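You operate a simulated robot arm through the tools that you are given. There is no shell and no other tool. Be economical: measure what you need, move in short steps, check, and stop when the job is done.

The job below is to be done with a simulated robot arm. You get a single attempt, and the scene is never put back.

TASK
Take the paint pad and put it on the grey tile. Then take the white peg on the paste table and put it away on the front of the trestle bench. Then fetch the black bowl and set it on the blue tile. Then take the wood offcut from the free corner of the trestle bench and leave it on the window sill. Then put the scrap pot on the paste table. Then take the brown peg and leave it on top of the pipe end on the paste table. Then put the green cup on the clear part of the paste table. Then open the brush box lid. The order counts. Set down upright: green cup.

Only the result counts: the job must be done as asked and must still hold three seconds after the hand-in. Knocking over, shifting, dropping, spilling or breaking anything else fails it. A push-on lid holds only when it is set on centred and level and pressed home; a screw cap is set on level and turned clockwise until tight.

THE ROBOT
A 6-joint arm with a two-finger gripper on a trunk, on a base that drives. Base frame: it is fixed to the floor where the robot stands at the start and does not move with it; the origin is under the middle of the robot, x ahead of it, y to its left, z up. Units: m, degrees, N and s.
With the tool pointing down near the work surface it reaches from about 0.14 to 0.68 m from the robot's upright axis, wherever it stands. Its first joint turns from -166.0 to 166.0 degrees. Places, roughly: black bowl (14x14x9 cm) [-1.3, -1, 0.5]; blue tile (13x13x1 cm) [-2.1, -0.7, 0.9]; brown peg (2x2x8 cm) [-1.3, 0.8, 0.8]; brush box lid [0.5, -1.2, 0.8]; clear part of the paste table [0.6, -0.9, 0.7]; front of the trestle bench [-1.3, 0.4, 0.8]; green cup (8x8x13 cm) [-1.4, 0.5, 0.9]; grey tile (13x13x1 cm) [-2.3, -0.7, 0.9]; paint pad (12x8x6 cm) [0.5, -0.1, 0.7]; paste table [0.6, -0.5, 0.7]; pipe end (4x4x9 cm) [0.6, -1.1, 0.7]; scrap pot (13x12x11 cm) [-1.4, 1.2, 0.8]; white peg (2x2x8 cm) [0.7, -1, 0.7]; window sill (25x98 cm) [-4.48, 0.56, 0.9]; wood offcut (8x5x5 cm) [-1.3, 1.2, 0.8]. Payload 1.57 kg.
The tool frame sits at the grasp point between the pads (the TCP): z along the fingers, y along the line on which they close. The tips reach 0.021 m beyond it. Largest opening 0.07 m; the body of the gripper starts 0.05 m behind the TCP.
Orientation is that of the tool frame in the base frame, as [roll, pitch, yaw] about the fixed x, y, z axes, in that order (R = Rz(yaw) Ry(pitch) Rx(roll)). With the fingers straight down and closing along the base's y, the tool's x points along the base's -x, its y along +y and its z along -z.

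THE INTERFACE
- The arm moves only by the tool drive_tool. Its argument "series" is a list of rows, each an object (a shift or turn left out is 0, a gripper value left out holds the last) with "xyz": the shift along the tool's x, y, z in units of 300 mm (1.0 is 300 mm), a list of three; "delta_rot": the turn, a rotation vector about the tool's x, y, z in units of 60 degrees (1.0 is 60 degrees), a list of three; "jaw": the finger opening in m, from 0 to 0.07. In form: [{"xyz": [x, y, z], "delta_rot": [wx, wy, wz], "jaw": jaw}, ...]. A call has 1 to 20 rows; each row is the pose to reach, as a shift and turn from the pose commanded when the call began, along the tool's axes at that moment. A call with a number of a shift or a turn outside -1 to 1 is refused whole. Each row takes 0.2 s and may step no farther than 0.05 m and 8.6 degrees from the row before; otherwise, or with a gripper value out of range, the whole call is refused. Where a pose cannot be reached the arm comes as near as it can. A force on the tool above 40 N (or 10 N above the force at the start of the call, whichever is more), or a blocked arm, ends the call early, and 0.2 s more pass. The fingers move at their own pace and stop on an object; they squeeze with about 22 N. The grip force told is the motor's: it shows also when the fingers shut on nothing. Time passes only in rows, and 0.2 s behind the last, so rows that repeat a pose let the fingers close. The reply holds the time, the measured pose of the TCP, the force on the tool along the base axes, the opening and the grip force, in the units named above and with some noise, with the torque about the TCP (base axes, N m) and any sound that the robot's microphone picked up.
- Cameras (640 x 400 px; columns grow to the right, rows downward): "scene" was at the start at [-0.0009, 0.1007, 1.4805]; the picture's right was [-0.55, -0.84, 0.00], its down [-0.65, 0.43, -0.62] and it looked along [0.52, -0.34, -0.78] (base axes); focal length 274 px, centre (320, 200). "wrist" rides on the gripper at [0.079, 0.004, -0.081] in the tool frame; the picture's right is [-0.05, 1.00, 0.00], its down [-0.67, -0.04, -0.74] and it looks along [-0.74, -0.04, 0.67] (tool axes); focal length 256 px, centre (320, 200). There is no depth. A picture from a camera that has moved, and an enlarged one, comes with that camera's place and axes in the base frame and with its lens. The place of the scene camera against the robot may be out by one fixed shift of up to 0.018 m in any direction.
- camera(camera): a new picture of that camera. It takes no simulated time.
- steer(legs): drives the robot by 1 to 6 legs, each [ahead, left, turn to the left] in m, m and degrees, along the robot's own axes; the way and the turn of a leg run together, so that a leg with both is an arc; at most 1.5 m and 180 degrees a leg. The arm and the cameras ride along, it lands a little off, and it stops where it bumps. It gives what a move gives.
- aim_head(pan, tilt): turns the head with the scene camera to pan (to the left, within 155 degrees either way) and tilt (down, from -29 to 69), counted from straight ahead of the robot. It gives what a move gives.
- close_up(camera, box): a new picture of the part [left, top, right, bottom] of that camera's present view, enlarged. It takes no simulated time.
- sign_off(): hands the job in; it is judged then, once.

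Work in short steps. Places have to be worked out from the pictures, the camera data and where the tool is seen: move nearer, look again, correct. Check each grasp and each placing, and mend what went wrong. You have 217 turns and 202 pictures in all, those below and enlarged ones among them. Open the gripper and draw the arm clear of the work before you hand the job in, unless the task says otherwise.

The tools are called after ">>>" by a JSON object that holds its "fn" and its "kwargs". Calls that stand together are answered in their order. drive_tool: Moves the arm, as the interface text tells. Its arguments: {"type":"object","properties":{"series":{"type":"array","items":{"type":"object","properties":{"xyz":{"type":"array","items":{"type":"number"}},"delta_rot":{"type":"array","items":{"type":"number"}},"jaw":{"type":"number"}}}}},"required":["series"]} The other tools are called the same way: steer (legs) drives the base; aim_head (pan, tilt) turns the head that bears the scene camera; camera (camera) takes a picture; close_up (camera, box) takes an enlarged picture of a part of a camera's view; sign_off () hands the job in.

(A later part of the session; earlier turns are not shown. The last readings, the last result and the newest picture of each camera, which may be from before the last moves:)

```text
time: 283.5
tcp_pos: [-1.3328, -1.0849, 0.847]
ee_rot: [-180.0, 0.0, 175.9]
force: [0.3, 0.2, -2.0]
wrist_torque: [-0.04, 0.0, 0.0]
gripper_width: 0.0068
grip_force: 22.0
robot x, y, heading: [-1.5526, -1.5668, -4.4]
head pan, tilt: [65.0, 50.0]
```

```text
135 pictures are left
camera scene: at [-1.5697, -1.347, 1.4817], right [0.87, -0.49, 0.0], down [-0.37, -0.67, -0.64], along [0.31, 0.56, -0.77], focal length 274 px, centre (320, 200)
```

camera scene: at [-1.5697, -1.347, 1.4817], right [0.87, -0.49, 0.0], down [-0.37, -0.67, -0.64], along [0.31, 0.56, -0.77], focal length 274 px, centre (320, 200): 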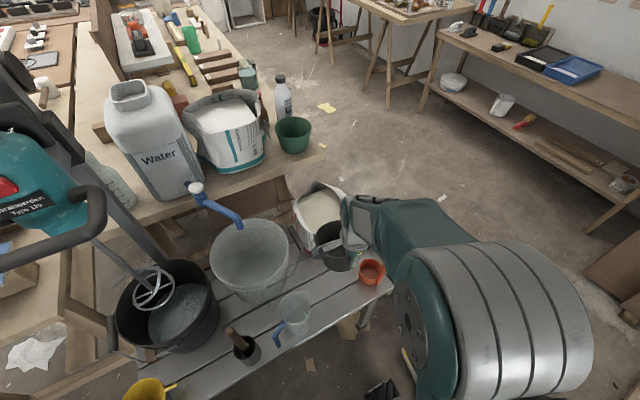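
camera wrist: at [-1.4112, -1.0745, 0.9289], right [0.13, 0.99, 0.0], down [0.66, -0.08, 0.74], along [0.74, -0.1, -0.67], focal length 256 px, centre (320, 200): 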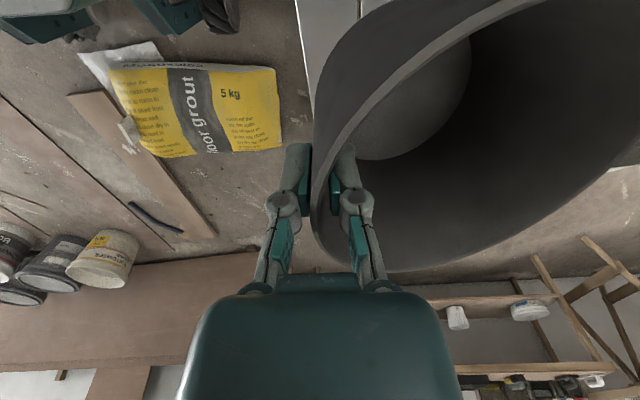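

Bowl held. Raise and draw it back over the robot's front.

>>> {"fn": "drive_tool", "kwargs": {"series": [{"xyz": [0, 0, -0.14]}, {"xyz": [0, 0, -0.28]}, {"xyz": [0, 0, -0.42]}, {"xyz": [0, -0.05, -0.56]}, {"xyz": [-0.01, -0.15, -0.67]}, {"xyz": [-0.04, -0.3, -0.67]}, {"xyz": [-0.08, -0.45, -0.67]}, {"xyz": [-0.12, -0.6, -0.67]}, {"xyz": [-0.16, -0.75, -0.67]}, {"xyz": [-0.2, -0.9, -0.67]}]}}

>>> {"fn": "drive_tool", "kwargs": {"series": [{"xyz": [-0.04, -0.14, 0]}, {"xyz": [-0.08, -0.28, 0]}, {"xyz": [-0.12, -0.42, 0]}, {"xyz": [-0.16, -0.56, 0]}, {"xyz": [-0.18, -0.66, 0]}]}}

>>> {"fn": "steer", "kwargs": {"legs": [[-0.8, 0, 4], [0, 0.2, 0]]}}

>>> {"fn": "aim_head", "kwargs": {"pan": 80, "tilt": 50}}

>>> {"fn": "camera", "kwargs": {"camera": "scene"}}

>>> {"fn": "camera", "kwargs": {"camera": "wrist"}}

```text
time: 285.7
tcp_pos: [-1.2889, -1.3585, 1.0504]
ee_rot: [-180.0, 0.0, 176.0]
force: [1.0, -0.4, -1.3]
wrist_torque: [-0.1, 0.01, -0.01]
gripper_width: 0.0067
grip_force: 21.8
robot x, y, heading: [-1.5543, -1.5603, -3.9]
head pan, tilt: [65.0, 50.0]
```

```text
time: 286.9
tcp_pos: [-1.2514, -1.5596, 1.0507]
ee_rot: [-180.0, 0.0, 175.9]
force: [-0.4, -1.0, -0.6]
wrist_torque: [-0.07, -0.01, 0.04]
gripper_width: 0.0068
grip_force: 21.8
robot x, y, heading: [-1.5566, -1.5607, -4.4]
head pan, tilt: [65.0, 50.0]
```

```text
time: 292.4
tcp_pos: [-2.0544, -1.3183, 1.0502]
ee_rot: [179.9, 0.0, 179.1]
force: [0.0, -0.5, -1.4]
wrist_torque: [-0.09, 0.0, 0.02]
gripper_width: 0.0064
grip_force: 22.4
robot x, y, heading: [-2.352, -1.3349, -0.8]
head pan, tilt: [65.0, 50.0]
```

```text
time: 293.1
tcp_pos: [-2.0546, -1.3144, 1.0499]
ee_rot: [180.0, -0.1, 179.1]
force: [0.3, 0.0, -1.1]
wrist_torque: [-0.06, -0.02, 0.02]
gripper_width: 0.0062
grip_force: 22.4
robot x, y, heading: [-2.3554, -1.3351, -0.9]
head pan, tilt: [80.0, 50.0]
```

```text
134 pictures are left
camera scene: at [-2.4032, -1.1167, 1.4823], right [0.98, -0.19, 0.0], down [-0.15, -0.75, -0.64], along [0.12, 0.63, -0.77], focal length 274 px, centre (320, 200)
```

scene: 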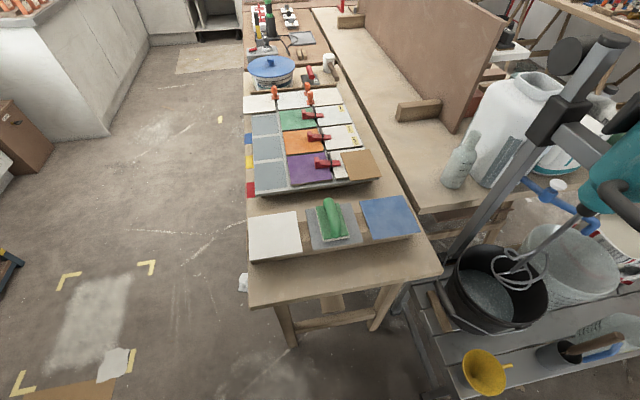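

```text
133 pictures are left
camera wrist: at [-2.1327, -1.3098, 1.1307], right [0.07, 1.0, 0.0], down [0.67, -0.05, 0.74], along [0.74, -0.05, -0.67], focal length 256 px, centre (320, 200)
```

wrist: 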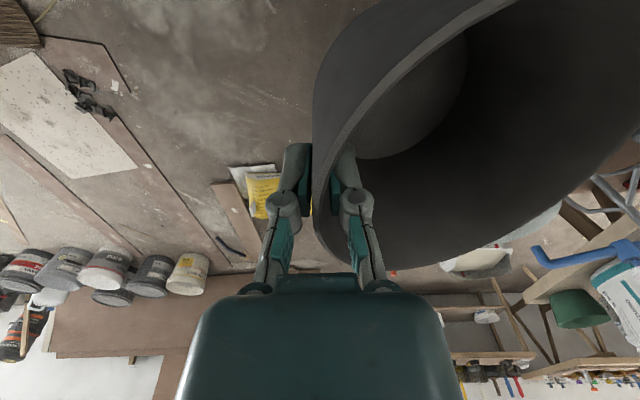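

Blue tile ≈[-2.13,-0.715]; post/mixer stays to the right of it. Swing the bowl over, high.

>>> {"fn": "drive_tool", "kwargs": {"series": [{"xyz": [0.02, 0.14, 0]}, {"xyz": [0.04, 0.28, 0]}, {"xyz": [0.06, 0.42, 0]}, {"xyz": [0.09, 0.56, 0]}, {"xyz": [0.12, 0.7, 0]}, {"xyz": [0.15, 0.84, 0]}, {"xyz": [0.18, 0.98, 0]}]}}

>>> {"fn": "camera", "kwargs": {"camera": "scene"}}

```text
time: 294.8
tcp_pos: [-2.1046, -1.0174, 1.0473]
ee_rot: [-179.8, 0.0, 179.1]
force: [0.3, 1.1, -1.6]
wrist_torque: [-0.08, 0.0, 0.03]
gripper_width: 0.0066
grip_force: 21.5
robot x, y, heading: [-2.3534, -1.3361, -0.9]
head pan, tilt: [80.0, 50.0]
```

```text
132 pictures are left
camera scene: at [-2.403, -1.1111, 1.4816], right [0.98, -0.19, 0.0], down [-0.14, -0.75, -0.64], along [0.12, 0.63, -0.77], focal length 274 px, centre (320, 200)
```

scene: 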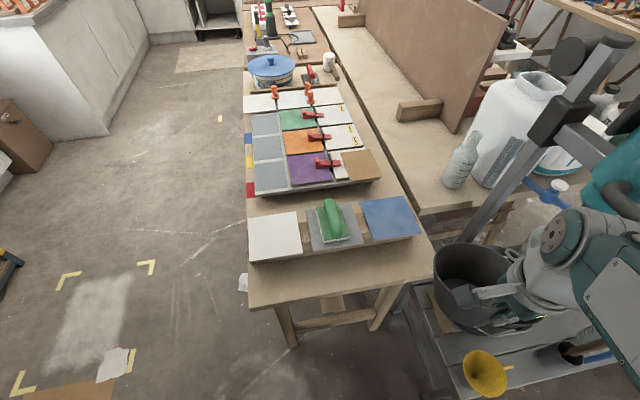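

Continue toward above the tile.

>>> {"fn": "drive_tool", "kwargs": {"series": [{"xyz": [0.03, 0.14, 0]}, {"xyz": [0.06, 0.28, 0]}, {"xyz": [0.08, 0.42, 0]}, {"xyz": [0.1, 0.56, 0]}, {"xyz": [0.1, 0.7, 0]}, {"xyz": [0.1, 0.79, 0]}]}}

>>> {"fn": "camera", "kwargs": {"camera": "scene"}}

>>> {"fn": "camera", "kwargs": {"camera": "wrist"}}

```text
time: 296.1
tcp_pos: [-2.1291, -0.7774, 1.0484]
ee_rot: [-179.8, 0.0, 179.0]
force: [0.2, -0.7, -0.6]
wrist_torque: [-0.08, 0.02, -0.01]
gripper_width: 0.0066
grip_force: 22.0
robot x, y, heading: [-2.3539, -1.335, -1.0]
head pan, tilt: [80.0, 50.0]
```

```text
131 pictures are left
camera scene: at [-2.4029, -1.1097, 1.4813], right [0.98, -0.19, 0.0], down [-0.14, -0.75, -0.64], along [0.12, 0.63, -0.77], focal length 274 px, centre (320, 200)
```

scene: 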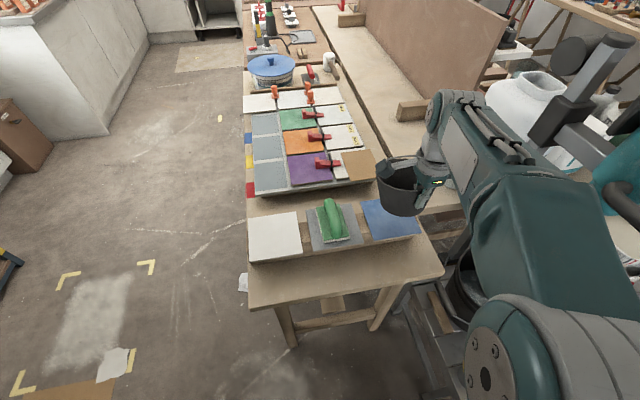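

```text
130 pictures are left
camera wrist: at [-2.2074, -0.7729, 1.1296], right [0.07, 1.0, 0.0], down [0.67, -0.04, 0.74], along [0.74, -0.05, -0.67], focal length 256 px, centre (320, 200)
```

wrist: 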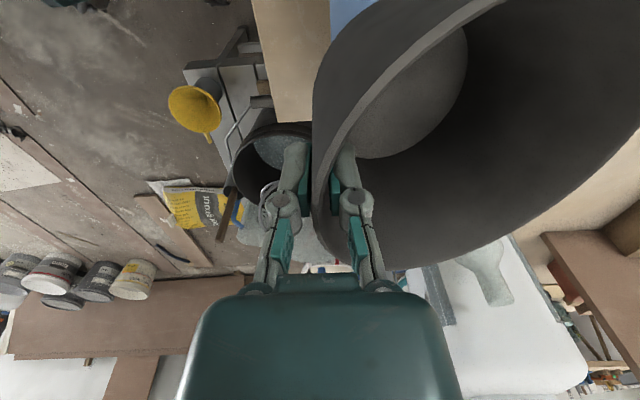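

Bowl is centred over the blue tile. Lower in small steps to contact.

>>> {"fn": "drive_tool", "kwargs": {"series": [{"xyz": [0, 0, 0.06]}, {"xyz": [0, 0, 0.12]}, {"xyz": [0, 0, 0.17]}, {"xyz": [0, 0, 0.185]}, {"xyz": [0, 0, 0.2]}, {"xyz": [0, 0, 0.215]}, {"xyz": [0, 0, 0.23]}]}}

>>> {"fn": "close_up", "kwargs": {"camera": "scene", "box": [300, 130, 460, 270]}}

```text
time: 297.8
tcp_pos: [-2.1287, -0.7805, 0.9783]
ee_rot: [-179.9, 0.0, 179.0]
force: [0.6, 0.2, -2.7]
wrist_torque: [-0.09, 0.0, -0.04]
gripper_width: 0.0066
grip_force: 21.2
robot x, y, heading: [-2.357, -1.3347, -1.1]
head pan, tilt: [80.0, 50.0]
```

```text
2.86 times, centred on (380, 200) of scene
camera zoom: at [-2.403, -1.1109, 1.4815], right [0.98, -0.19, 0.0], down [-0.14, -0.75, -0.64], along [0.12, 0.63, -0.77], focal length 783 px, centre (149, 200)
```

zoom: 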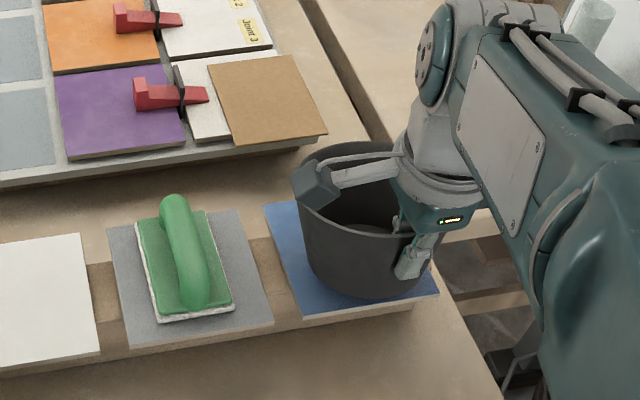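

Shift 8 mm toward -x and lower to contact.

>>> {"fn": "drive_tool", "kwargs": {"series": [{"xyz": [0.027, 0, 0.01]}, {"xyz": [0.027, 0, 0.02]}, {"xyz": [0.027, 0, 0.03]}, {"xyz": [0.027, 0, 0.04]}, {"xyz": [0.027, 0, 0.05]}]}}

>>> {"fn": "close_up", "kwargs": {"camera": "scene", "box": [300, 130, 460, 270]}}

```text
time: 298.9
tcp_pos: [-2.1367, -0.7807, 0.9657]
ee_rot: [-179.9, 0.0, 179.1]
force: [0.7, -5.4, 5.6]
wrist_torque: [0.14, 0.01, -0.01]
gripper_width: 0.007
grip_force: 21.5
robot x, y, heading: [-2.3511, -1.3366, -0.9]
head pan, tilt: [80.0, 50.0]
```

```text
2.86 times, centred on (380, 200) of scene
camera zoom: at [-2.4032, -1.1134, 1.4819], right [0.98, -0.19, 0.0], down [-0.14, -0.75, -0.64], along [0.12, 0.63, -0.77], focal length 783 px, centre (149, 200)
```

zoom: 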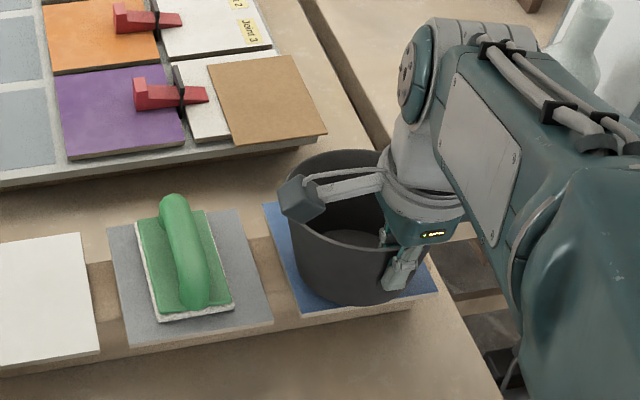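

Contact beginning; press a little further so it settles flat.

>>> {"fn": "drive_tool", "kwargs": {"series": [{"xyz": [0, 0, 0.01]}, {"xyz": [0, 0, 0.02]}, {"xyz": [0, 0, 0.03]}]}}

>>> {"fn": "camera", "kwargs": {"camera": "wrist"}}

```text
time: 299.8
tcp_pos: [-2.1374, -0.7792, 0.9549]
ee_rot: [-179.8, 0.0, 179.1]
force: [-0.5, -0.8, 5.8]
wrist_torque: [0.4, -0.02, -0.01]
gripper_width: 0.0095
grip_force: 21.9
robot x, y, heading: [-2.3558, -1.3332, -1.0]
head pan, tilt: [80.0, 50.0]
```

```text
127 pictures are left
camera wrist: at [-2.2159, -0.7746, 1.0368], right [0.07, 1.0, 0.0], down [0.67, -0.05, 0.75], along [0.74, -0.05, -0.67], focal length 256 px, centre (320, 200)
```

wrist: 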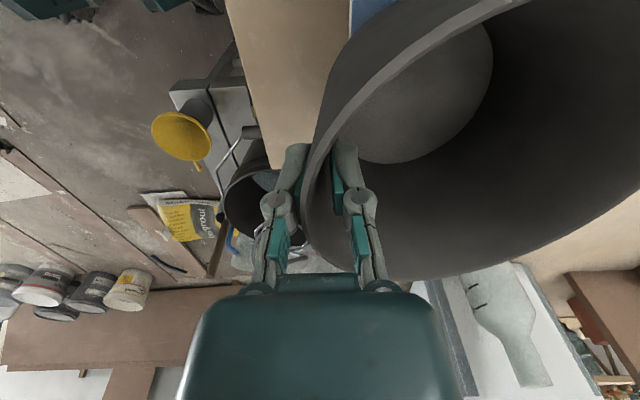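

It's levelling (pad gap widening). Continue a bit.

>>> {"fn": "drive_tool", "kwargs": {"series": [{"xyz": [0, 0, 0.008]}, {"xyz": [0, 0, 0.016]}, {"xyz": [0, 0, 0.024]}]}}

```text
time: 300.6
tcp_pos: [-2.1364, -0.7822, 0.9495]
ee_rot: [-179.9, 0.0, 179.1]
force: [0.1, -7.3, 12.0]
wrist_torque: [0.84, 0.04, -0.05]
gripper_width: 0.0119
grip_force: 22.2
robot x, y, heading: [-2.3546, -1.3368, -0.8]
head pan, tilt: [80.0, 50.0]
```

>>> {"fn": "drive_tool", "kwargs": {"series": [{"xyz": [0, 0, 0.007]}, {"xyz": [0, 0, 0.014]}]}}

>>> {"fn": "close_up", "kwargs": {"camera": "scene", "box": [300, 130, 460, 270]}}

```text
time: 301.1
tcp_pos: [-2.1378, -0.7815, 0.9445]
ee_rot: [-179.9, -0.1, 179.0]
force: [1.4, -7.5, 15.1]
wrist_torque: [0.83, 0.32, 0.06]
gripper_width: 0.0136
grip_force: 22.5
robot x, y, heading: [-2.3566, -1.3337, -0.7]
head pan, tilt: [80.0, 50.0]
```

```text
2.86 times, centred on (380, 200) of scene
camera zoom: at [-2.4033, -1.1146, 1.4822], right [0.98, -0.19, 0.0], down [-0.14, -0.75, -0.64], along [0.12, 0.63, -0.77], focal length 783 px, centre (149, 200)
```

zoom: 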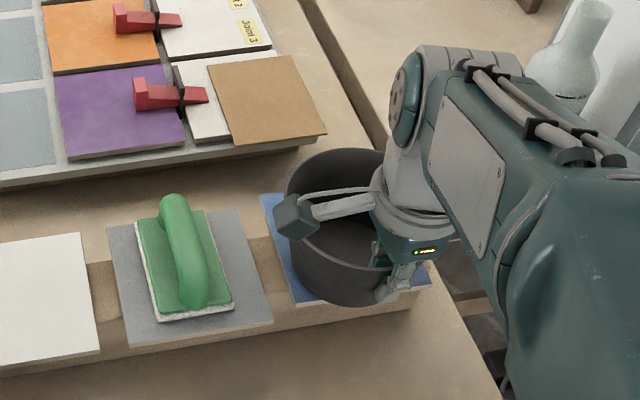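

Level now (13.6 mm gap). Release and rise straight up.

>>> {"fn": "drive_tool", "kwargs": {"series": [{"xyz": [0, 0, 0], "jaw": 0.03}, {"xyz": [0, 0, 0], "jaw": 0.036}, {"xyz": [0, 0, -0.06], "jaw": 0.036}, {"xyz": [0, 0, -0.18], "jaw": 0.036}, {"xyz": [0, 0, -0.32], "jaw": 0.036}, {"xyz": [0, -0.1, -0.42], "jaw": 0.036}, {"xyz": [0, -0.25, -0.42], "jaw": 0.036}, {"xyz": [0, -0.4, -0.42], "jaw": 0.036}]}}

>>> {"fn": "close_up", "kwargs": {"camera": "scene", "box": [300, 130, 460, 270]}}

```text
time: 302.9
tcp_pos: [-2.14, -0.9053, 1.0687]
ee_rot: [-180.0, -0.1, 179.1]
force: [0.5, -0.1, 0.2]
wrist_torque: [0.05, -0.01, 0.01]
gripper_width: 0.0358
grip_force: 0.0
robot x, y, heading: [-2.3541, -1.3354, -0.8]
head pan, tilt: [80.0, 50.0]
```

```text
2.86 times, centred on (380, 200) of scene
camera zoom: at [-2.4033, -1.1145, 1.482], right [0.98, -0.19, 0.0], down [-0.14, -0.75, -0.64], along [0.12, 0.63, -0.77], focal length 783 px, centre (149, 200)
```

zoom: 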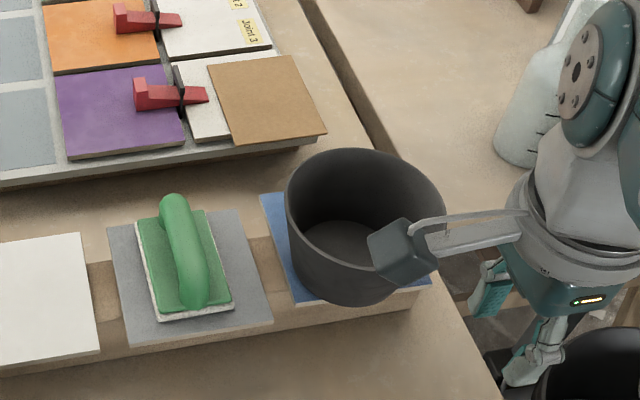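

Bowl sits on the blue tile. Retract the arm, then drive to the bench front for the offcut.

>>> {"fn": "drive_tool", "kwargs": {"series": [{"xyz": [-0.03, -0.14, 0]}, {"xyz": [-0.06, -0.28, 0]}, {"xyz": [-0.1, -0.42, 0]}, {"xyz": [-0.14, -0.56, 0]}, {"xyz": [-0.18, -0.7, 0]}, {"xyz": [-0.22, -0.84, 0]}, {"xyz": [-0.26, -0.98, 0]}]}}

>>> {"fn": "drive_tool", "kwargs": {"series": [{"xyz": [0, -0.14, 0]}, {"xyz": [0, -0.28, 0]}, {"xyz": [0, -0.42, 0]}]}}

>>> {"fn": "steer", "kwargs": {"legs": [[-0.57, 0, 0], [0, 0, 91], [1.3, 0, 0], [1.3, 0, 0], [1.15, 0, 0]]}}

```text
time: 304.6
tcp_pos: [-2.0651, -1.1974, 1.072]
ee_rot: [-180.0, -0.1, 179.2]
force: [-0.3, 0.5, -0.3]
wrist_torque: [0.0, -0.02, -0.02]
gripper_width: 0.0361
grip_force: 0.1
robot x, y, heading: [-2.355, -1.333, -1.0]
head pan, tilt: [80.0, 50.0]
```

```text
time: 305.4
tcp_pos: [-2.07, -1.323, 1.0722]
ee_rot: [-179.9, 0.0, 179.2]
force: [-0.8, -0.5, 0.9]
wrist_torque: [0.01, 0.01, 0.02]
gripper_width: 0.0356
grip_force: 0.1
robot x, y, heading: [-2.3562, -1.3333, -0.8]
head pan, tilt: [80.0, 50.0]
```

```text
time: 330.4
tcp_pos: [-3.0787, 2.7397, 1.0726]
ee_rot: [-179.9, 0.0, -87.7]
force: [0.2, 0.0, 0.3]
wrist_torque: [0.0, 0.01, 0.0]
gripper_width: 0.0362
grip_force: 0.0
robot x, y, heading: [-3.0541, 2.451, 92.4]
head pan, tilt: [80.0, 50.0]
```

>>> {"fn": "steer", "kwargs": {"legs": [[0, 0, -92.4], [1.2, 0, 0], [1.2, 0, 0], [0, 0, -90], [1.25, 0, 0]]}}

>>> {"fn": "aim_head", "kwargs": {"pan": -90, "tilt": 50}}

>>> {"fn": "camera", "kwargs": {"camera": "scene"}}

```text
time: 355.8
tcp_pos: [-0.6742, 0.8927, 1.0722]
ee_rot: [-179.9, -0.1, 89.0]
force: [-1.0, -0.6, 0.0]
wrist_torque: [-0.07, -0.01, -0.01]
gripper_width: 0.0357
grip_force: 0.1
robot x, y, heading: [-0.6854, 1.1832, -90.9]
head pan, tilt: [80.0, 50.0]
```

```text
time: 358.4
tcp_pos: [-0.6743, 0.8921, 1.0727]
ee_rot: [-179.9, 0.0, 89.1]
force: [-1.1, -0.3, 1.0]
wrist_torque: [0.01, 0.05, -0.02]
gripper_width: 0.0356
grip_force: 0.0
robot x, y, heading: [-0.6854, 1.1815, -91.0]
head pan, tilt: [-90.0, 50.0]
```

```text
124 pictures are left
camera scene: at [-0.613, 1.2266, 1.4822], right [0.02, 1.0, 0.0], down [0.77, -0.01, -0.64], along [-0.64, 0.01, -0.77], focal length 274 px, centre (320, 200)
```

scene: 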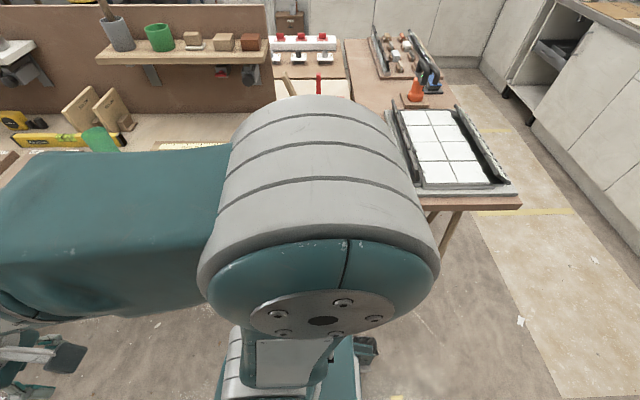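

The arm blocks that side; turn 180° so the bench is on the robot's left.

>>> {"fn": "steer", "kwargs": {"legs": [[0, 0, 180]]}}

>>> {"fn": "aim_head", "kwargs": {"pan": 85, "tilt": 50}}

>>> {"fn": "camera", "kwargs": {"camera": "scene"}}

```text
time: 366.2
tcp_pos: [-0.7149, 1.4653, 1.0719]
ee_rot: [-179.9, -0.1, -87.7]
force: [0.7, 0.6, 0.7]
wrist_torque: [0.03, 0.0, 0.0]
gripper_width: 0.0361
grip_force: 0.0
robot x, y, heading: [-0.6842, 1.1803, 92.5]
head pan, tilt: [-90.0, 50.0]
```

```text
time: 368.9
tcp_pos: [-0.7157, 1.466, 1.0726]
ee_rot: [-179.8, 0.0, -87.7]
force: [-0.4, 0.2, 0.9]
wrist_torque: [0.0, 0.01, -0.01]
gripper_width: 0.036
grip_force: 0.1
robot x, y, heading: [-0.6852, 1.1822, 91.9]
head pan, tilt: [85.0, 50.0]
```

```text
123 pictures are left
camera scene: at [-0.921, 1.1063, 1.482], right [0.05, 1.0, 0.0], down [0.77, -0.04, -0.64], along [-0.64, 0.03, -0.77], focal length 274 px, centre (320, 200)
```

scene: 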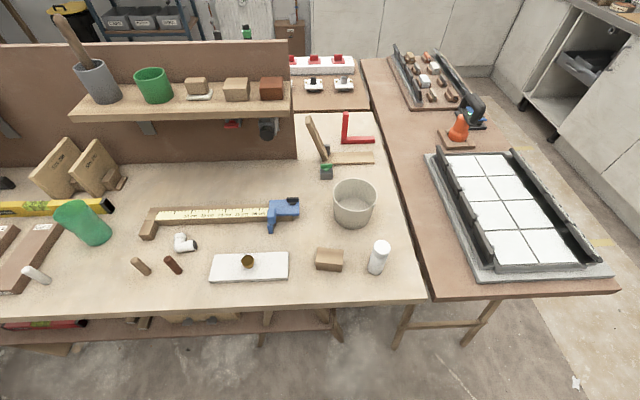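

Offcut at ≈[-1.268,1.143], long along y. Swing the arm over it with jaws open.

>>> {"fn": "drive_tool", "kwargs": {"series": [{"xyz": [0.07, 0.134, 0], "jaw": 0.07}, {"xyz": [0.143, 0.268, 0]}, {"xyz": [0.215, 0.403, 0]}, {"xyz": [0.287, 0.537, 0]}, {"xyz": [0.358, 0.671, 0]}, {"xyz": [0.43, 0.806, 0]}, {"xyz": [0.5, 0.94, 0]}]}}

>>> {"fn": "drive_tool", "kwargs": {"series": [{"xyz": [0.07, 0.134, 0.05]}, {"xyz": [0.143, 0.268, 0.1]}, {"xyz": [0.215, 0.403, 0.15]}, {"xyz": [0.287, 0.537, 0.2]}, {"xyz": [0.358, 0.671, 0.25]}, {"xyz": [0.43, 0.806, 0.3]}, {"xyz": [0.5, 0.94, 0.35]}]}}

>>> {"fn": "camera", "kwargs": {"camera": "wrist"}}

>>> {"fn": "camera", "kwargs": {"camera": "scene"}}

```text
time: 370.5
tcp_pos: [-0.99, 1.3061, 1.0715]
ee_rot: [-179.9, 0.0, -87.8]
force: [-0.2, -0.4, 0.5]
wrist_torque: [-0.04, -0.01, 0.02]
gripper_width: 0.07
grip_force: 0.1
robot x, y, heading: [-0.6871, 1.1791, 92.2]
head pan, tilt: [85.0, 50.0]
```

```text
time: 372.1
tcp_pos: [-1.2699, 1.1444, 0.9644]
ee_rot: [-179.8, -0.1, -87.7]
force: [-0.8, 0.5, 0.5]
wrist_torque: [-0.02, -0.03, 0.03]
gripper_width: 0.0701
grip_force: 0.0
robot x, y, heading: [-0.6862, 1.1778, 92.4]
head pan, tilt: [85.0, 50.0]
```

```text
122 pictures are left
camera wrist: at [-1.2718, 1.065, 1.0453], right [-1.0, 0.01, 0.0], down [0.01, 0.67, 0.75], along [0.01, 0.75, -0.67], focal length 256 px, centre (320, 200)
```

wrist: 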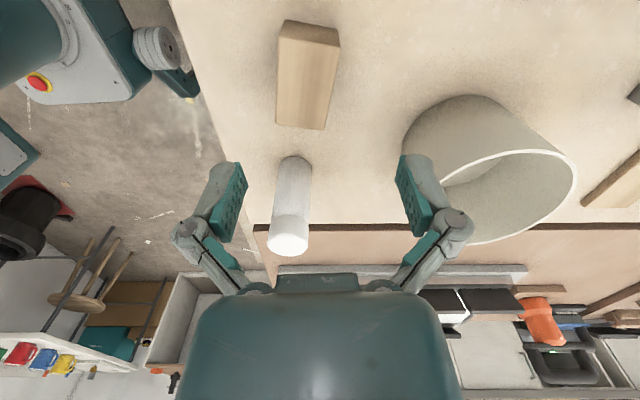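

```text
121 pictures are left
camera scene: at [-0.9266, 1.1055, 1.4812], right [0.05, 1.0, 0.0], down [0.77, -0.04, -0.64], along [-0.64, 0.03, -0.77], focal length 274 px, centre (320, 200)
```

scene: 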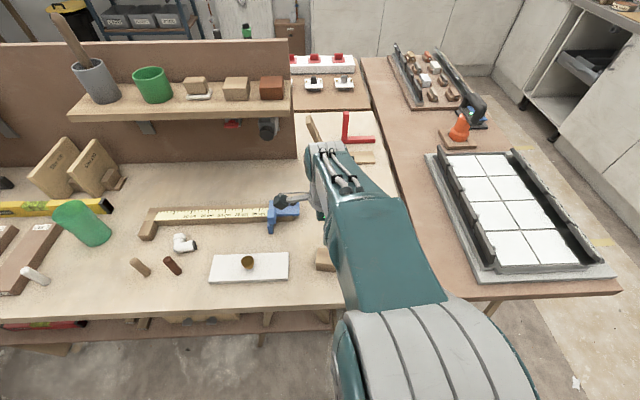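

Block centre ≈[-1.258,1.161], turned ~9°. Align, rotate, lower and check.

>>> {"fn": "drive_tool", "kwargs": {"series": [{"xyz": [-0.055, -0.042, 0.05], "delta_rot": [0, 0, 0.08]}, {"xyz": [-0.055, -0.042, 0.18], "delta_rot": [0, 0, 0.15]}, {"xyz": [-0.055, -0.042, 0.31], "delta_rot": [0, 0, 0.15]}]}}

>>> {"fn": "camera", "kwargs": {"camera": "wrist"}}

```text
time: 372.9
tcp_pos: [-1.2574, 1.1625, 0.8745]
ee_rot: [-179.9, 0.0, -96.9]
force: [0.4, 0.4, -0.9]
wrist_torque: [-0.01, -0.02, 0.01]
gripper_width: 0.0696
grip_force: 0.0
robot x, y, heading: [-0.6865, 1.1753, 92.3]
head pan, tilt: [85.0, 50.0]
```

```text
120 pictures are left
camera wrist: at [-1.2705, 1.0838, 0.9537], right [-0.99, 0.17, 0.0], down [0.11, 0.66, 0.75], along [0.13, 0.73, -0.67], focal length 256 px, centre (320, 200)
```

wrist: 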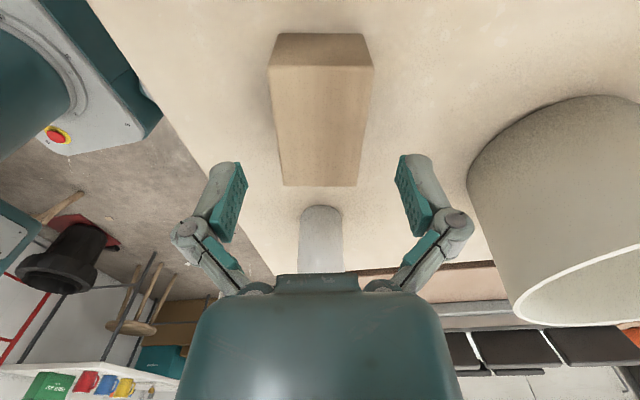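

Well aligned. Descend to 0.822 and grip.

>>> {"fn": "drive_tool", "kwargs": {"series": [{"xyz": [0.02, 0, 0.08]}, {"xyz": [0.02, 0, 0.172]}, {"xyz": [0.02, 0, 0.172], "jaw": 0.0}, {"xyz": [0.02, 0, 0.172], "jaw": 0.0}, {"xyz": [0.02, 0, 0.172], "jaw": 0.0}, {"xyz": [0.02, 0, 0.05], "jaw": 0.0}, {"xyz": [0.02, 0, -0.1], "jaw": 0.0}, {"xyz": [0.02, 0, -0.25], "jaw": 0.0}, {"xyz": [0.02, 0, -0.4], "jaw": 0.0}, {"xyz": [0.02, 0, -0.55], "jaw": 0.0}, {"xyz": [0.02, 0, -0.65], "jaw": 0.0}]}}

>>> {"fn": "camera", "kwargs": {"camera": "wrist"}}

```text
time: 375.3
tcp_pos: [-1.2582, 1.1557, 1.068]
ee_rot: [-179.9, -0.1, -96.8]
force: [0.7, 0.3, -2.0]
wrist_torque: [0.03, 0.0, 0.0]
gripper_width: 0.0446
grip_force: 21.9
robot x, y, heading: [-0.687, 1.177, 92.1]
head pan, tilt: [85.0, 50.0]
```

```text
119 pictures are left
camera wrist: at [-1.2717, 1.0758, 1.1486], right [-0.99, 0.17, 0.0], down [0.11, 0.66, 0.75], along [0.13, 0.73, -0.67], focal length 256 px, centre (320, 200)
```

wrist: 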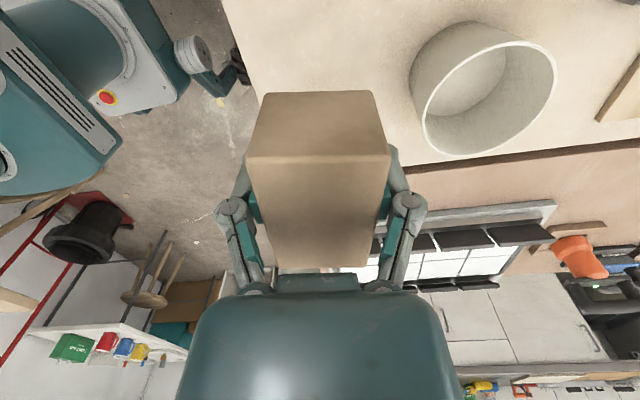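

Offcut held. Retract, then drive around to the window sill.

>>> {"fn": "drive_tool", "kwargs": {"series": [{"xyz": [-0.09, -0.12, 0]}, {"xyz": [-0.18, -0.24, 0]}, {"xyz": [-0.27, -0.36, 0]}, {"xyz": [-0.36, -0.48, 0]}, {"xyz": [-0.45, -0.6, 0]}, {"xyz": [-0.54, -0.72, 0]}, {"xyz": [-0.62, -0.84, 0]}]}}

>>> {"fn": "drive_tool", "kwargs": {"series": [{"xyz": [-0.09, -0.12, 0]}, {"xyz": [-0.18, -0.24, 0]}, {"xyz": [-0.27, -0.36, 0]}, {"xyz": [-0.36, -0.48, 0]}, {"xyz": [-0.45, -0.6, 0]}, {"xyz": [-0.54, -0.72, 0]}, {"xyz": [-0.62, -0.84, 0]}]}}

>>> {"fn": "steer", "kwargs": {"legs": [[1.25, 0, 0], [0, 0, 88], [1.2, 0, 0], [1.2, 0, 0], [0, 1.4, 0], [0, 0.4, 0]]}}

>>> {"fn": "aim_head", "kwargs": {"pan": 20, "tilt": 30}}

>>> {"fn": "camera", "kwargs": {"camera": "scene"}}

```text
time: 376.9
tcp_pos: [-0.9829, 1.3071, 1.0701]
ee_rot: [179.9, -0.1, -96.8]
force: [0.1, -0.2, -0.9]
wrist_torque: [-0.02, 0.02, 0.01]
gripper_width: 0.0443
grip_force: 22.2
robot x, y, heading: [-0.6856, 1.1793, 92.5]
head pan, tilt: [85.0, 50.0]
```

```text
time: 378.5
tcp_pos: [-0.7118, 1.4671, 1.0703]
ee_rot: [-180.0, 0.0, -96.8]
force: [1.0, -0.1, -0.6]
wrist_torque: [0.02, -0.02, 0.01]
gripper_width: 0.0445
grip_force: 21.9
robot x, y, heading: [-0.6893, 1.1784, 92.4]
head pan, tilt: [85.0, 50.0]
```

```text
time: 408.6
tcp_pos: [-3.476, 0.6714, 1.0712]
ee_rot: [179.8, 0.0, -10.3]
force: [0.3, -0.5, -0.9]
wrist_torque: [-0.04, 0.01, 0.03]
gripper_width: 0.0444
grip_force: 22.3
robot x, y, heading: [-3.1888, 0.6776, 178.7]
head pan, tilt: [85.0, 50.0]
```

```text
time: 410.0
tcp_pos: [-3.4761, 0.6669, 1.0704]
ee_rot: [-179.9, -0.1, -10.3]
force: [1.1, 0.4, -1.7]
wrist_torque: [-0.01, 0.02, 0.0]
gripper_width: 0.0445
grip_force: 21.8
robot x, y, heading: [-3.1868, 0.6752, 179.0]
head pan, tilt: [20.0, 30.0]
```

```text
118 pictures are left
camera scene: at [-3.2241, 0.4785, 1.5116], right [-0.32, 0.95, 0.0], down [0.47, 0.16, -0.87], along [-0.82, -0.28, -0.5], focal length 274 px, centre (320, 200)
```

scene: 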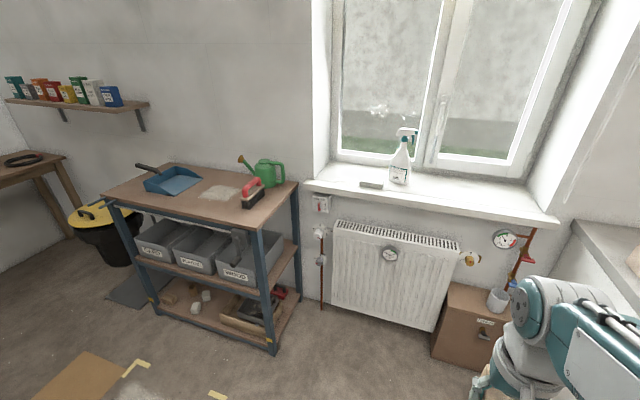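

Sill clear between y≈0.6 and 1.0 (front edge x≈-4.35). Drive closer.

>>> {"fn": "steer", "kwargs": {"legs": [[0.68, -0.09, 0]]}}

>>> {"fn": "aim_head", "kwargs": {"pan": 15, "tilt": 45}}

>>> {"fn": "camera", "kwargs": {"camera": "scene"}}

>>> {"fn": "camera", "kwargs": {"camera": "wrist"}}

```text
time: 413.8
tcp_pos: [-4.1538, 0.7827, 1.0689]
ee_rot: [-179.9, 0.0, -11.2]
force: [-0.3, -0.6, -1.4]
wrist_torque: [-0.01, 0.04, -0.01]
gripper_width: 0.0442
grip_force: 22.0
robot x, y, heading: [-3.8658, 0.789, 177.9]
head pan, tilt: [20.0, 30.0]
```

```text
time: 414.6
tcp_pos: [-4.153, 0.7817, 1.0692]
ee_rot: [-179.9, 0.1, -11.1]
force: [-0.7, 1.4, 0.4]
wrist_torque: [0.01, 0.01, -0.02]
gripper_width: 0.0444
grip_force: 22.2
robot x, y, heading: [-3.8678, 0.7843, 177.9]
head pan, tilt: [15.0, 45.0]
```

```text
117 pictures are left
camera scene: at [-3.8971, 0.6001, 1.489], right [-0.22, 0.98, 0.0], down [0.69, 0.16, -0.71], along [-0.69, -0.16, -0.71], focal length 274 px, centre (320, 200)
```

scene: 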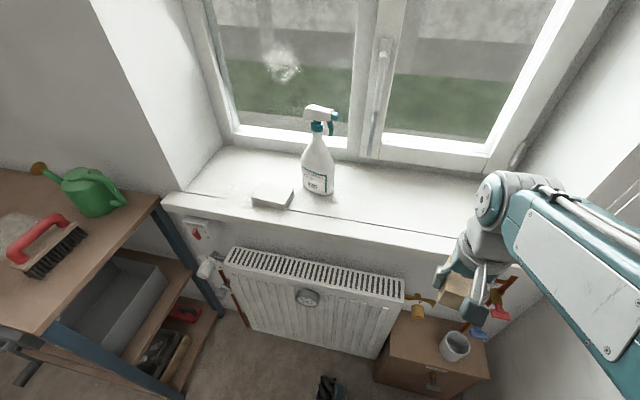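

```text
116 pictures are left
camera wrist: at [-4.076, 0.7624, 1.1508], right [-0.25, -0.97, 0.0], down [-0.65, 0.16, 0.74], along [-0.72, 0.18, -0.67], focal length 256 px, centre (320, 200)
```

wrist: 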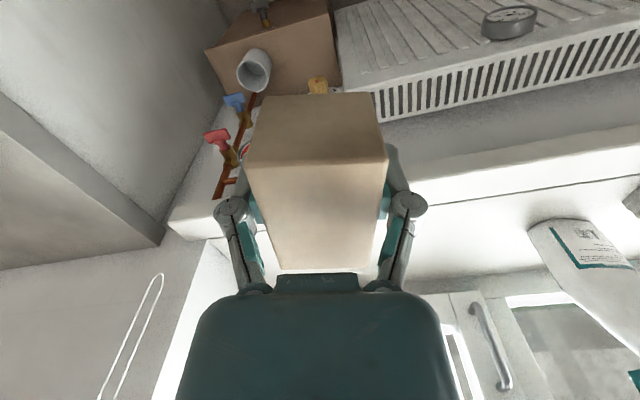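

Move the block over the sill at ≈[-4.46,0.74].

>>> {"fn": "drive_tool", "kwargs": {"series": [{"xyz": [-0.14, 0.047, 0]}, {"xyz": [-0.28, 0.095, 0]}, {"xyz": [-0.42, 0.14, 0]}, {"xyz": [-0.56, 0.19, 0]}, {"xyz": [-0.7, 0.235, 0]}, {"xyz": [-0.84, 0.28, 0]}, {"xyz": [-0.98, 0.33, 0]}]}}

>>> {"fn": "camera", "kwargs": {"camera": "scene"}}

>>> {"fn": "camera", "kwargs": {"camera": "wrist"}}

```text
time: 416.2
tcp_pos: [-4.4596, 0.7427, 1.0715]
ee_rot: [-179.9, 0.0, -11.3]
force: [0.1, -0.8, -0.8]
wrist_torque: [0.01, 0.0, 0.01]
gripper_width: 0.0443
grip_force: 22.4
robot x, y, heading: [-3.8657, 0.788, 178.0]
head pan, tilt: [15.0, 45.0]
```

```text
115 pictures are left
camera scene: at [-3.899, 0.5995, 1.4889], right [-0.22, 0.98, 0.0], down [0.69, 0.16, -0.71], along [-0.69, -0.16, -0.71], focal length 274 px, centre (320, 200)
```

scene: 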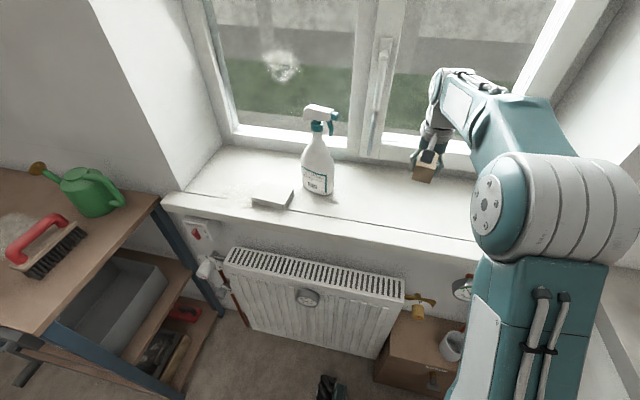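

```text
114 pictures are left
camera wrist: at [-4.3829, 0.7224, 1.1525], right [-0.25, -0.97, 0.0], down [-0.65, 0.16, 0.74], along [-0.72, 0.19, -0.67], focal length 256 px, centre (320, 200)
```

wrist: 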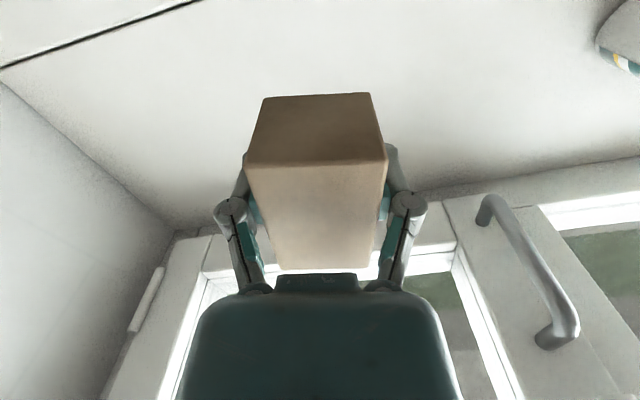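

Over the sill; lower to contact.

>>> {"fn": "drive_tool", "kwargs": {"series": [{"xyz": [-0.02, 0, 0.14]}, {"xyz": [-0.02, 0, 0.28]}, {"xyz": [-0.02, 0, 0.38]}, {"xyz": [-0.02, 0, 0.41]}, {"xyz": [-0.02, 0, 0.43]}, {"xyz": [-0.02, 0, 0.445]}, {"xyz": [-0.02, 0, 0.455]}, {"xyz": [-0.02, 0, 0.465]}]}}

>>> {"fn": "camera", "kwargs": {"camera": "wrist"}}

```text
time: 418.0
tcp_pos: [-4.4668, 0.7435, 0.9302]
ee_rot: [-180.0, 0.1, -11.2]
force: [-0.1, 0.4, -0.6]
wrist_torque: [-0.01, 0.01, 0.01]
gripper_width: 0.0443
grip_force: 21.8
robot x, y, heading: [-3.8653, 0.7835, 177.7]
head pan, tilt: [15.0, 45.0]
```

```text
113 pictures are left
camera wrist: at [-4.39, 0.7242, 1.0108], right [-0.25, -0.97, 0.0], down [-0.65, 0.16, 0.74], along [-0.72, 0.19, -0.67], focal length 256 px, centre (320, 200)
```

wrist: 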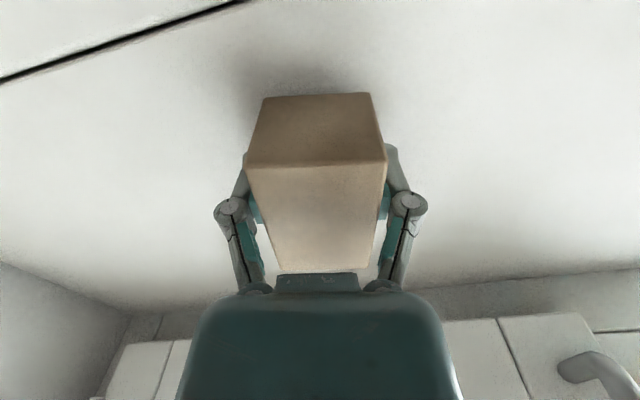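

Nearly touching; continue in small steps.

>>> {"fn": "drive_tool", "kwargs": {"series": [{"xyz": [0, 0, 0.01]}, {"xyz": [0, 0, 0.02]}, {"xyz": [0, 0, 0.03]}, {"xyz": [0, 0, 0.04]}, {"xyz": [0, 0, 0.05]}, {"xyz": [0, 0, 0.06]}]}}

```text
time: 419.4
tcp_pos: [-4.4691, 0.744, 0.9175]
ee_rot: [-179.9, 0.4, -11.3]
force: [7.8, 0.5, 11.3]
wrist_torque: [0.02, -0.2, 0.06]
gripper_width: 0.0443
grip_force: 21.7
robot x, y, heading: [-3.8659, 0.7865, 177.7]
head pan, tilt: [15.0, 45.0]
stopped in row 6: the force on the tool passed its limit at 44 N (the readings are from after the stop); the commanded pose is now the measured one
```

Contact. Release and lift away.

>>> {"fn": "drive_tool", "kwargs": {"series": [{"xyz": [0, 0, -0.004], "jaw": 0.065}, {"xyz": [0, 0, -0.004], "jaw": 0.065}, {"xyz": [0, 0, -0.1], "jaw": 0.065}, {"xyz": [0, 0, -0.25], "jaw": 0.065}, {"xyz": [0, 0, -0.4], "jaw": 0.065}, {"xyz": [0.05, 0, -0.5], "jaw": 0.065}, {"xyz": [0.2, 0, -0.5], "jaw": 0.065}, {"xyz": [0.35, 0, -0.5], "jaw": 0.065}]}}

>>> {"fn": "camera", "kwargs": {"camera": "wrist"}}

```text
time: 421.2
tcp_pos: [-4.3644, 0.7223, 1.0644]
ee_rot: [180.0, 0.4, -11.2]
force: [-0.4, 0.4, -1.2]
wrist_torque: [-0.03, -0.04, 0.02]
gripper_width: 0.0651
grip_force: 0.1
robot x, y, heading: [-3.8658, 0.7904, 177.7]
head pan, tilt: [15.0, 45.0]
```

```text
112 pictures are left
camera wrist: at [-4.2867, 0.7024, 1.1449], right [-0.25, -0.97, 0.0], down [-0.64, 0.16, 0.75], along [-0.73, 0.18, -0.66], focal length 256 px, centre (320, 200)
```

wrist: 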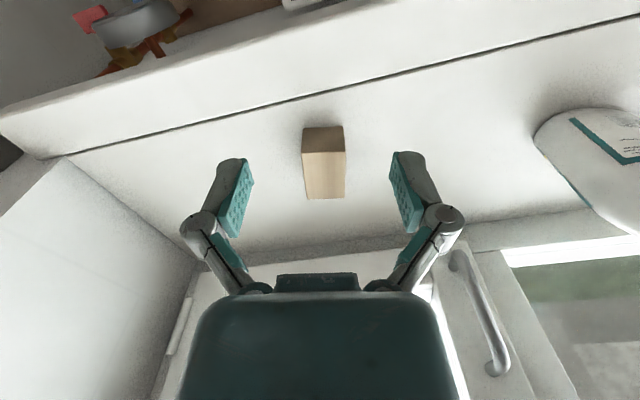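

Offcut rests on the sill. Retract and drive back to the bench front for the scrap pot.

>>> {"fn": "drive_tool", "kwargs": {"series": [{"xyz": [0.14, 0, 0]}, {"xyz": [0.28, 0, 0]}, {"xyz": [0.42, 0, 0]}, {"xyz": [0.56, 0, 0]}, {"xyz": [0.66, -0.05, 0]}]}}

>>> {"fn": "steer", "kwargs": {"legs": [[-0.68, 0, 2.3], [0, -1.3, 0], [0, -0.35, 0], [-1.25, 0, 0], [-1.22, 0, 0], [0, 0, -90]]}}

```text
time: 422.4
tcp_pos: [-4.1662, 0.699, 1.0645]
ee_rot: [-179.9, 0.3, -11.3]
force: [0.3, 1.0, 0.1]
wrist_torque: [0.03, 0.02, 0.0]
gripper_width: 0.0651
grip_force: 0.1
robot x, y, heading: [-3.8662, 0.7856, 178.1]
head pan, tilt: [15.0, 45.0]
```

```text
time: 449.7
tcp_pos: [-0.7856, 2.6619, 1.064]
ee_rot: [-179.9, 0.4, -101.4]
force: [0.0, 0.7, -0.1]
wrist_torque: [-0.01, -0.05, -0.05]
gripper_width: 0.0649
grip_force: 0.1
robot x, y, heading: [-0.6975, 2.358, 87.6]
head pan, tilt: [15.0, 45.0]
```

>>> {"fn": "steer", "kwargs": {"legs": [[-1.15, -0.06, 2.4]]}}

>>> {"fn": "aim_head", "kwargs": {"pan": 85, "tilt": 50}}

>>> {"fn": "camera", "kwargs": {"camera": "scene"}}

```text
time: 455.5
tcp_pos: [-0.7608, 1.5257, 1.064]
ee_rot: [-180.0, 0.5, -99.1]
force: [-0.1, 0.2, -0.4]
wrist_torque: [-0.04, 0.01, -0.03]
gripper_width: 0.0649
grip_force: 0.0
robot x, y, heading: [-0.6608, 1.228, 90.0]
head pan, tilt: [15.0, 45.0]
```

```text
time: 456.9
tcp_pos: [-0.7615, 1.5259, 1.0636]
ee_rot: [-180.0, 0.5, -99.2]
force: [-0.1, -1.0, -0.9]
wrist_torque: [0.0, -0.02, 0.04]
gripper_width: 0.0649
grip_force: 0.1
robot x, y, heading: [-0.6624, 1.2283, 89.9]
head pan, tilt: [85.0, 50.0]
```

```text
111 pictures are left
camera scene: at [-0.8988, 1.1642, 1.482], right [0.09, 1.0, 0.0], down [0.76, -0.07, -0.64], along [-0.64, 0.06, -0.77], focal length 274 px, centre (320, 200)
```

scene: 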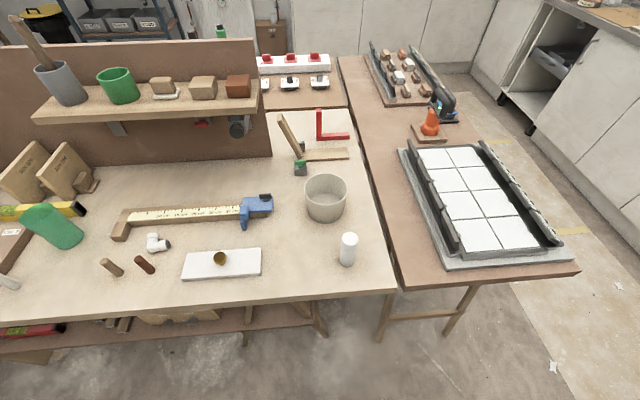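

Pot rim centre ≈[-1.417,1.227]. Move the base 0.1 m closer to the bench.

>>> {"fn": "steer", "kwargs": {"legs": [[0, 0.1, 0]]}}

>>> {"fn": "camera", "kwargs": {"camera": "scene"}}

```text
time: 458.0
tcp_pos: [-0.8418, 1.5256, 1.0655]
ee_rot: [179.5, 0.3, -99.3]
force: [-0.3, 0.2, 0.3]
wrist_torque: [0.0, 0.02, 0.02]
gripper_width: 0.0647
grip_force: 0.0
robot x, y, heading: [-0.7562, 1.227, 90.0]
head pan, tilt: [85.0, 50.0]
```

```text
110 pictures are left
camera scene: at [-0.9708, 1.1645, 1.4854], right [0.09, 1.0, 0.0], down [0.75, -0.07, -0.65], along [-0.65, 0.06, -0.76], focal length 274 px, centre (320, 200)
```

scene: 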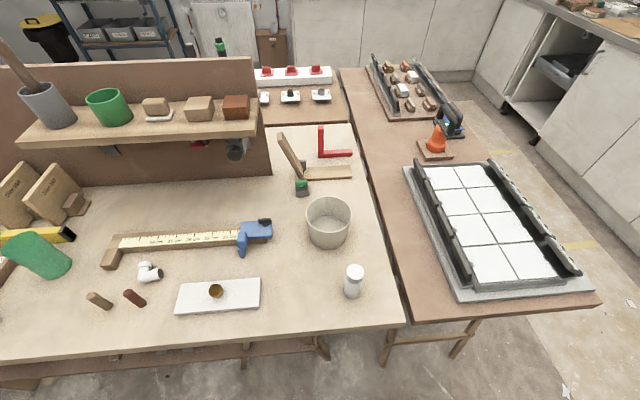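

Swing over the pot's near rim.

>>> {"fn": "drive_tool", "kwargs": {"series": [{"xyz": [0.09, 0.11, 0], "jaw": 0.05}, {"xyz": [0.18, 0.22, 0]}, {"xyz": [0.27, 0.33, 0]}, {"xyz": [0.36, 0.44, 0]}, {"xyz": [0.45, 0.55, 0]}, {"xyz": [0.54, 0.66, 0]}, {"xyz": [0.63, 0.77, 0]}]}}

>>> {"fn": "drive_tool", "kwargs": {"series": [{"xyz": [0.09, 0.11, 0]}, {"xyz": [0.18, 0.22, 0], "delta_rot": [0, 0, -0.08]}, {"xyz": [0.27, 0.33, 0], "delta_rot": [0, 0, -0.155]}, {"xyz": [0.36, 0.44, 0.05], "delta_rot": [0, 0, -0.155]}, {"xyz": [0.45, 0.55, 0.1], "delta_rot": [0, 0, -0.155]}, {"xyz": [0.54, 0.66, 0.15], "delta_rot": [0, 0, -0.155]}, {"xyz": [0.62, 0.76, 0.2], "delta_rot": [0, 0, -0.155]}]}}

>>> {"fn": "camera", "kwargs": {"camera": "wrist"}}

>>> {"fn": "camera", "kwargs": {"camera": "scene"}}

```text
time: 459.6
tcp_pos: [-1.1223, 1.3781, 1.0586]
ee_rot: [-179.7, 0.6, -99.3]
force: [-0.1, -0.2, -0.4]
wrist_torque: [0.02, -0.01, 0.01]
gripper_width: 0.05
grip_force: 0.1
robot x, y, heading: [-0.757, 1.2287, 89.6]
head pan, tilt: [85.0, 50.0]
```

```text
time: 461.2
tcp_pos: [-1.3725, 1.2294, 0.9987]
ee_rot: [-179.5, 0.5, -90.0]
force: [0.2, -0.6, 0.2]
wrist_torque: [-0.04, 0.01, 0.0]
gripper_width: 0.0501
grip_force: 0.1
robot x, y, heading: [-0.7568, 1.2235, 89.8]
head pan, tilt: [85.0, 50.0]
```

```text
109 pictures are left
camera wrist: at [-1.3776, 1.1497, 1.0787], right [-1.0, 0.05, -0.01], down [0.03, 0.66, 0.75], along [0.04, 0.75, -0.66], focal length 256 px, centre (320, 200)
```

wrist: 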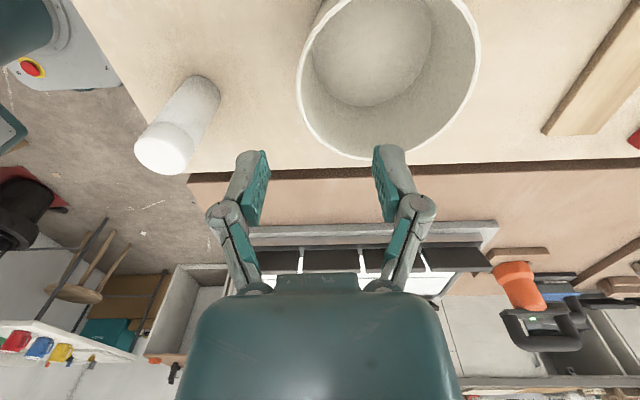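

```text
108 pictures are left
camera scene: at [-0.9989, 1.1638, 1.481], right [0.09, 1.0, 0.0], down [0.77, -0.07, -0.64], along [-0.64, 0.06, -0.77], focal length 274 px, centre (320, 200)
```

scene: 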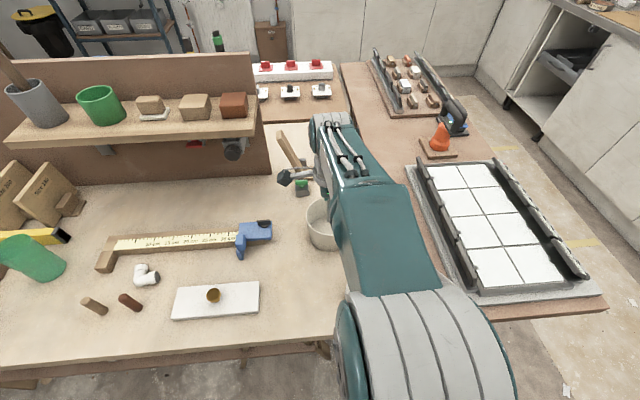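

Near rim point ≈x −1.360, y 1.228. Adjust 11 mm and lower to just above the rim.

>>> {"fn": "drive_tool", "kwargs": {"series": [{"xyz": [0, -0.036, 0.1]}, {"xyz": [0, -0.036, 0.2]}]}}

>>> {"fn": "camera", "kwargs": {"camera": "wrist"}}

```text
time: 461.8
tcp_pos: [-1.3627, 1.2311, 0.9389]
ee_rot: [-179.7, 0.5, -90.0]
force: [0.3, -0.3, 0.0]
wrist_torque: [0.02, -0.02, 0.0]
gripper_width: 0.0499
grip_force: 0.0
robot x, y, heading: [-0.7529, 1.2253, 89.9]
head pan, tilt: [85.0, 50.0]
```

```text
107 pictures are left
camera wrist: at [-1.3667, 1.1508, 1.0199], right [-1.0, 0.05, -0.01], down [0.03, 0.66, 0.75], along [0.04, 0.75, -0.66], focal length 256 px, centre (320, 200)
```

wrist: 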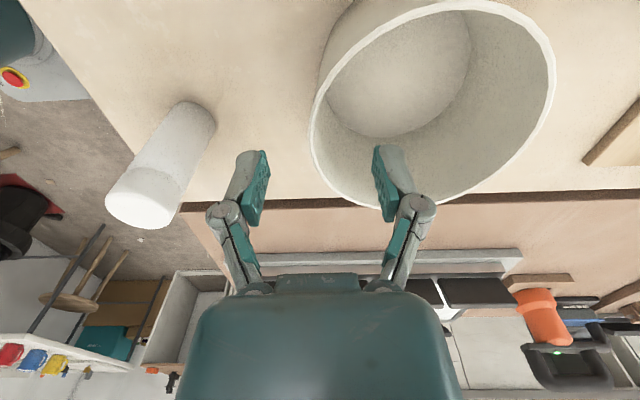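

Rim between the fingers. Descend to 0.882 and close.

>>> {"fn": "drive_tool", "kwargs": {"series": [{"xyz": [0, 0, 0.1]}, {"xyz": [0, 0, 0.19]}, {"xyz": [0, 0, 0.19], "jaw": 0.0}, {"xyz": [0, 0, 0.19], "jaw": 0.0}, {"xyz": [0, 0, 0.19], "jaw": 0.0}]}}

>>> {"fn": "camera", "kwargs": {"camera": "wrist"}}

```text
time: 463.0
tcp_pos: [-1.3612, 1.2319, 0.8828]
ee_rot: [-179.9, 0.5, -90.0]
force: [-2.3, -0.1, 6.3]
wrist_torque: [0.26, 0.87, 0.11]
gripper_width: 0.0058
grip_force: 22.2
robot x, y, heading: [-0.7524, 1.2281, 90.0]
head pan, tilt: [85.0, 50.0]
```

```text
106 pictures are left
camera wrist: at [-1.365, 1.1508, 0.9639], right [-1.0, 0.05, 0.0], down [0.03, 0.66, 0.75], along [0.04, 0.75, -0.66], focal length 256 px, centre (320, 200)
```

wrist: 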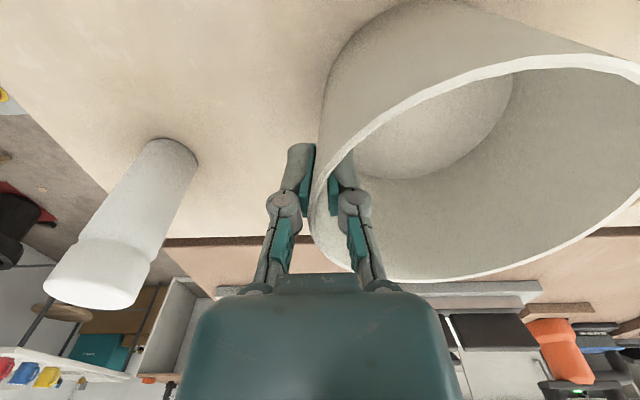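

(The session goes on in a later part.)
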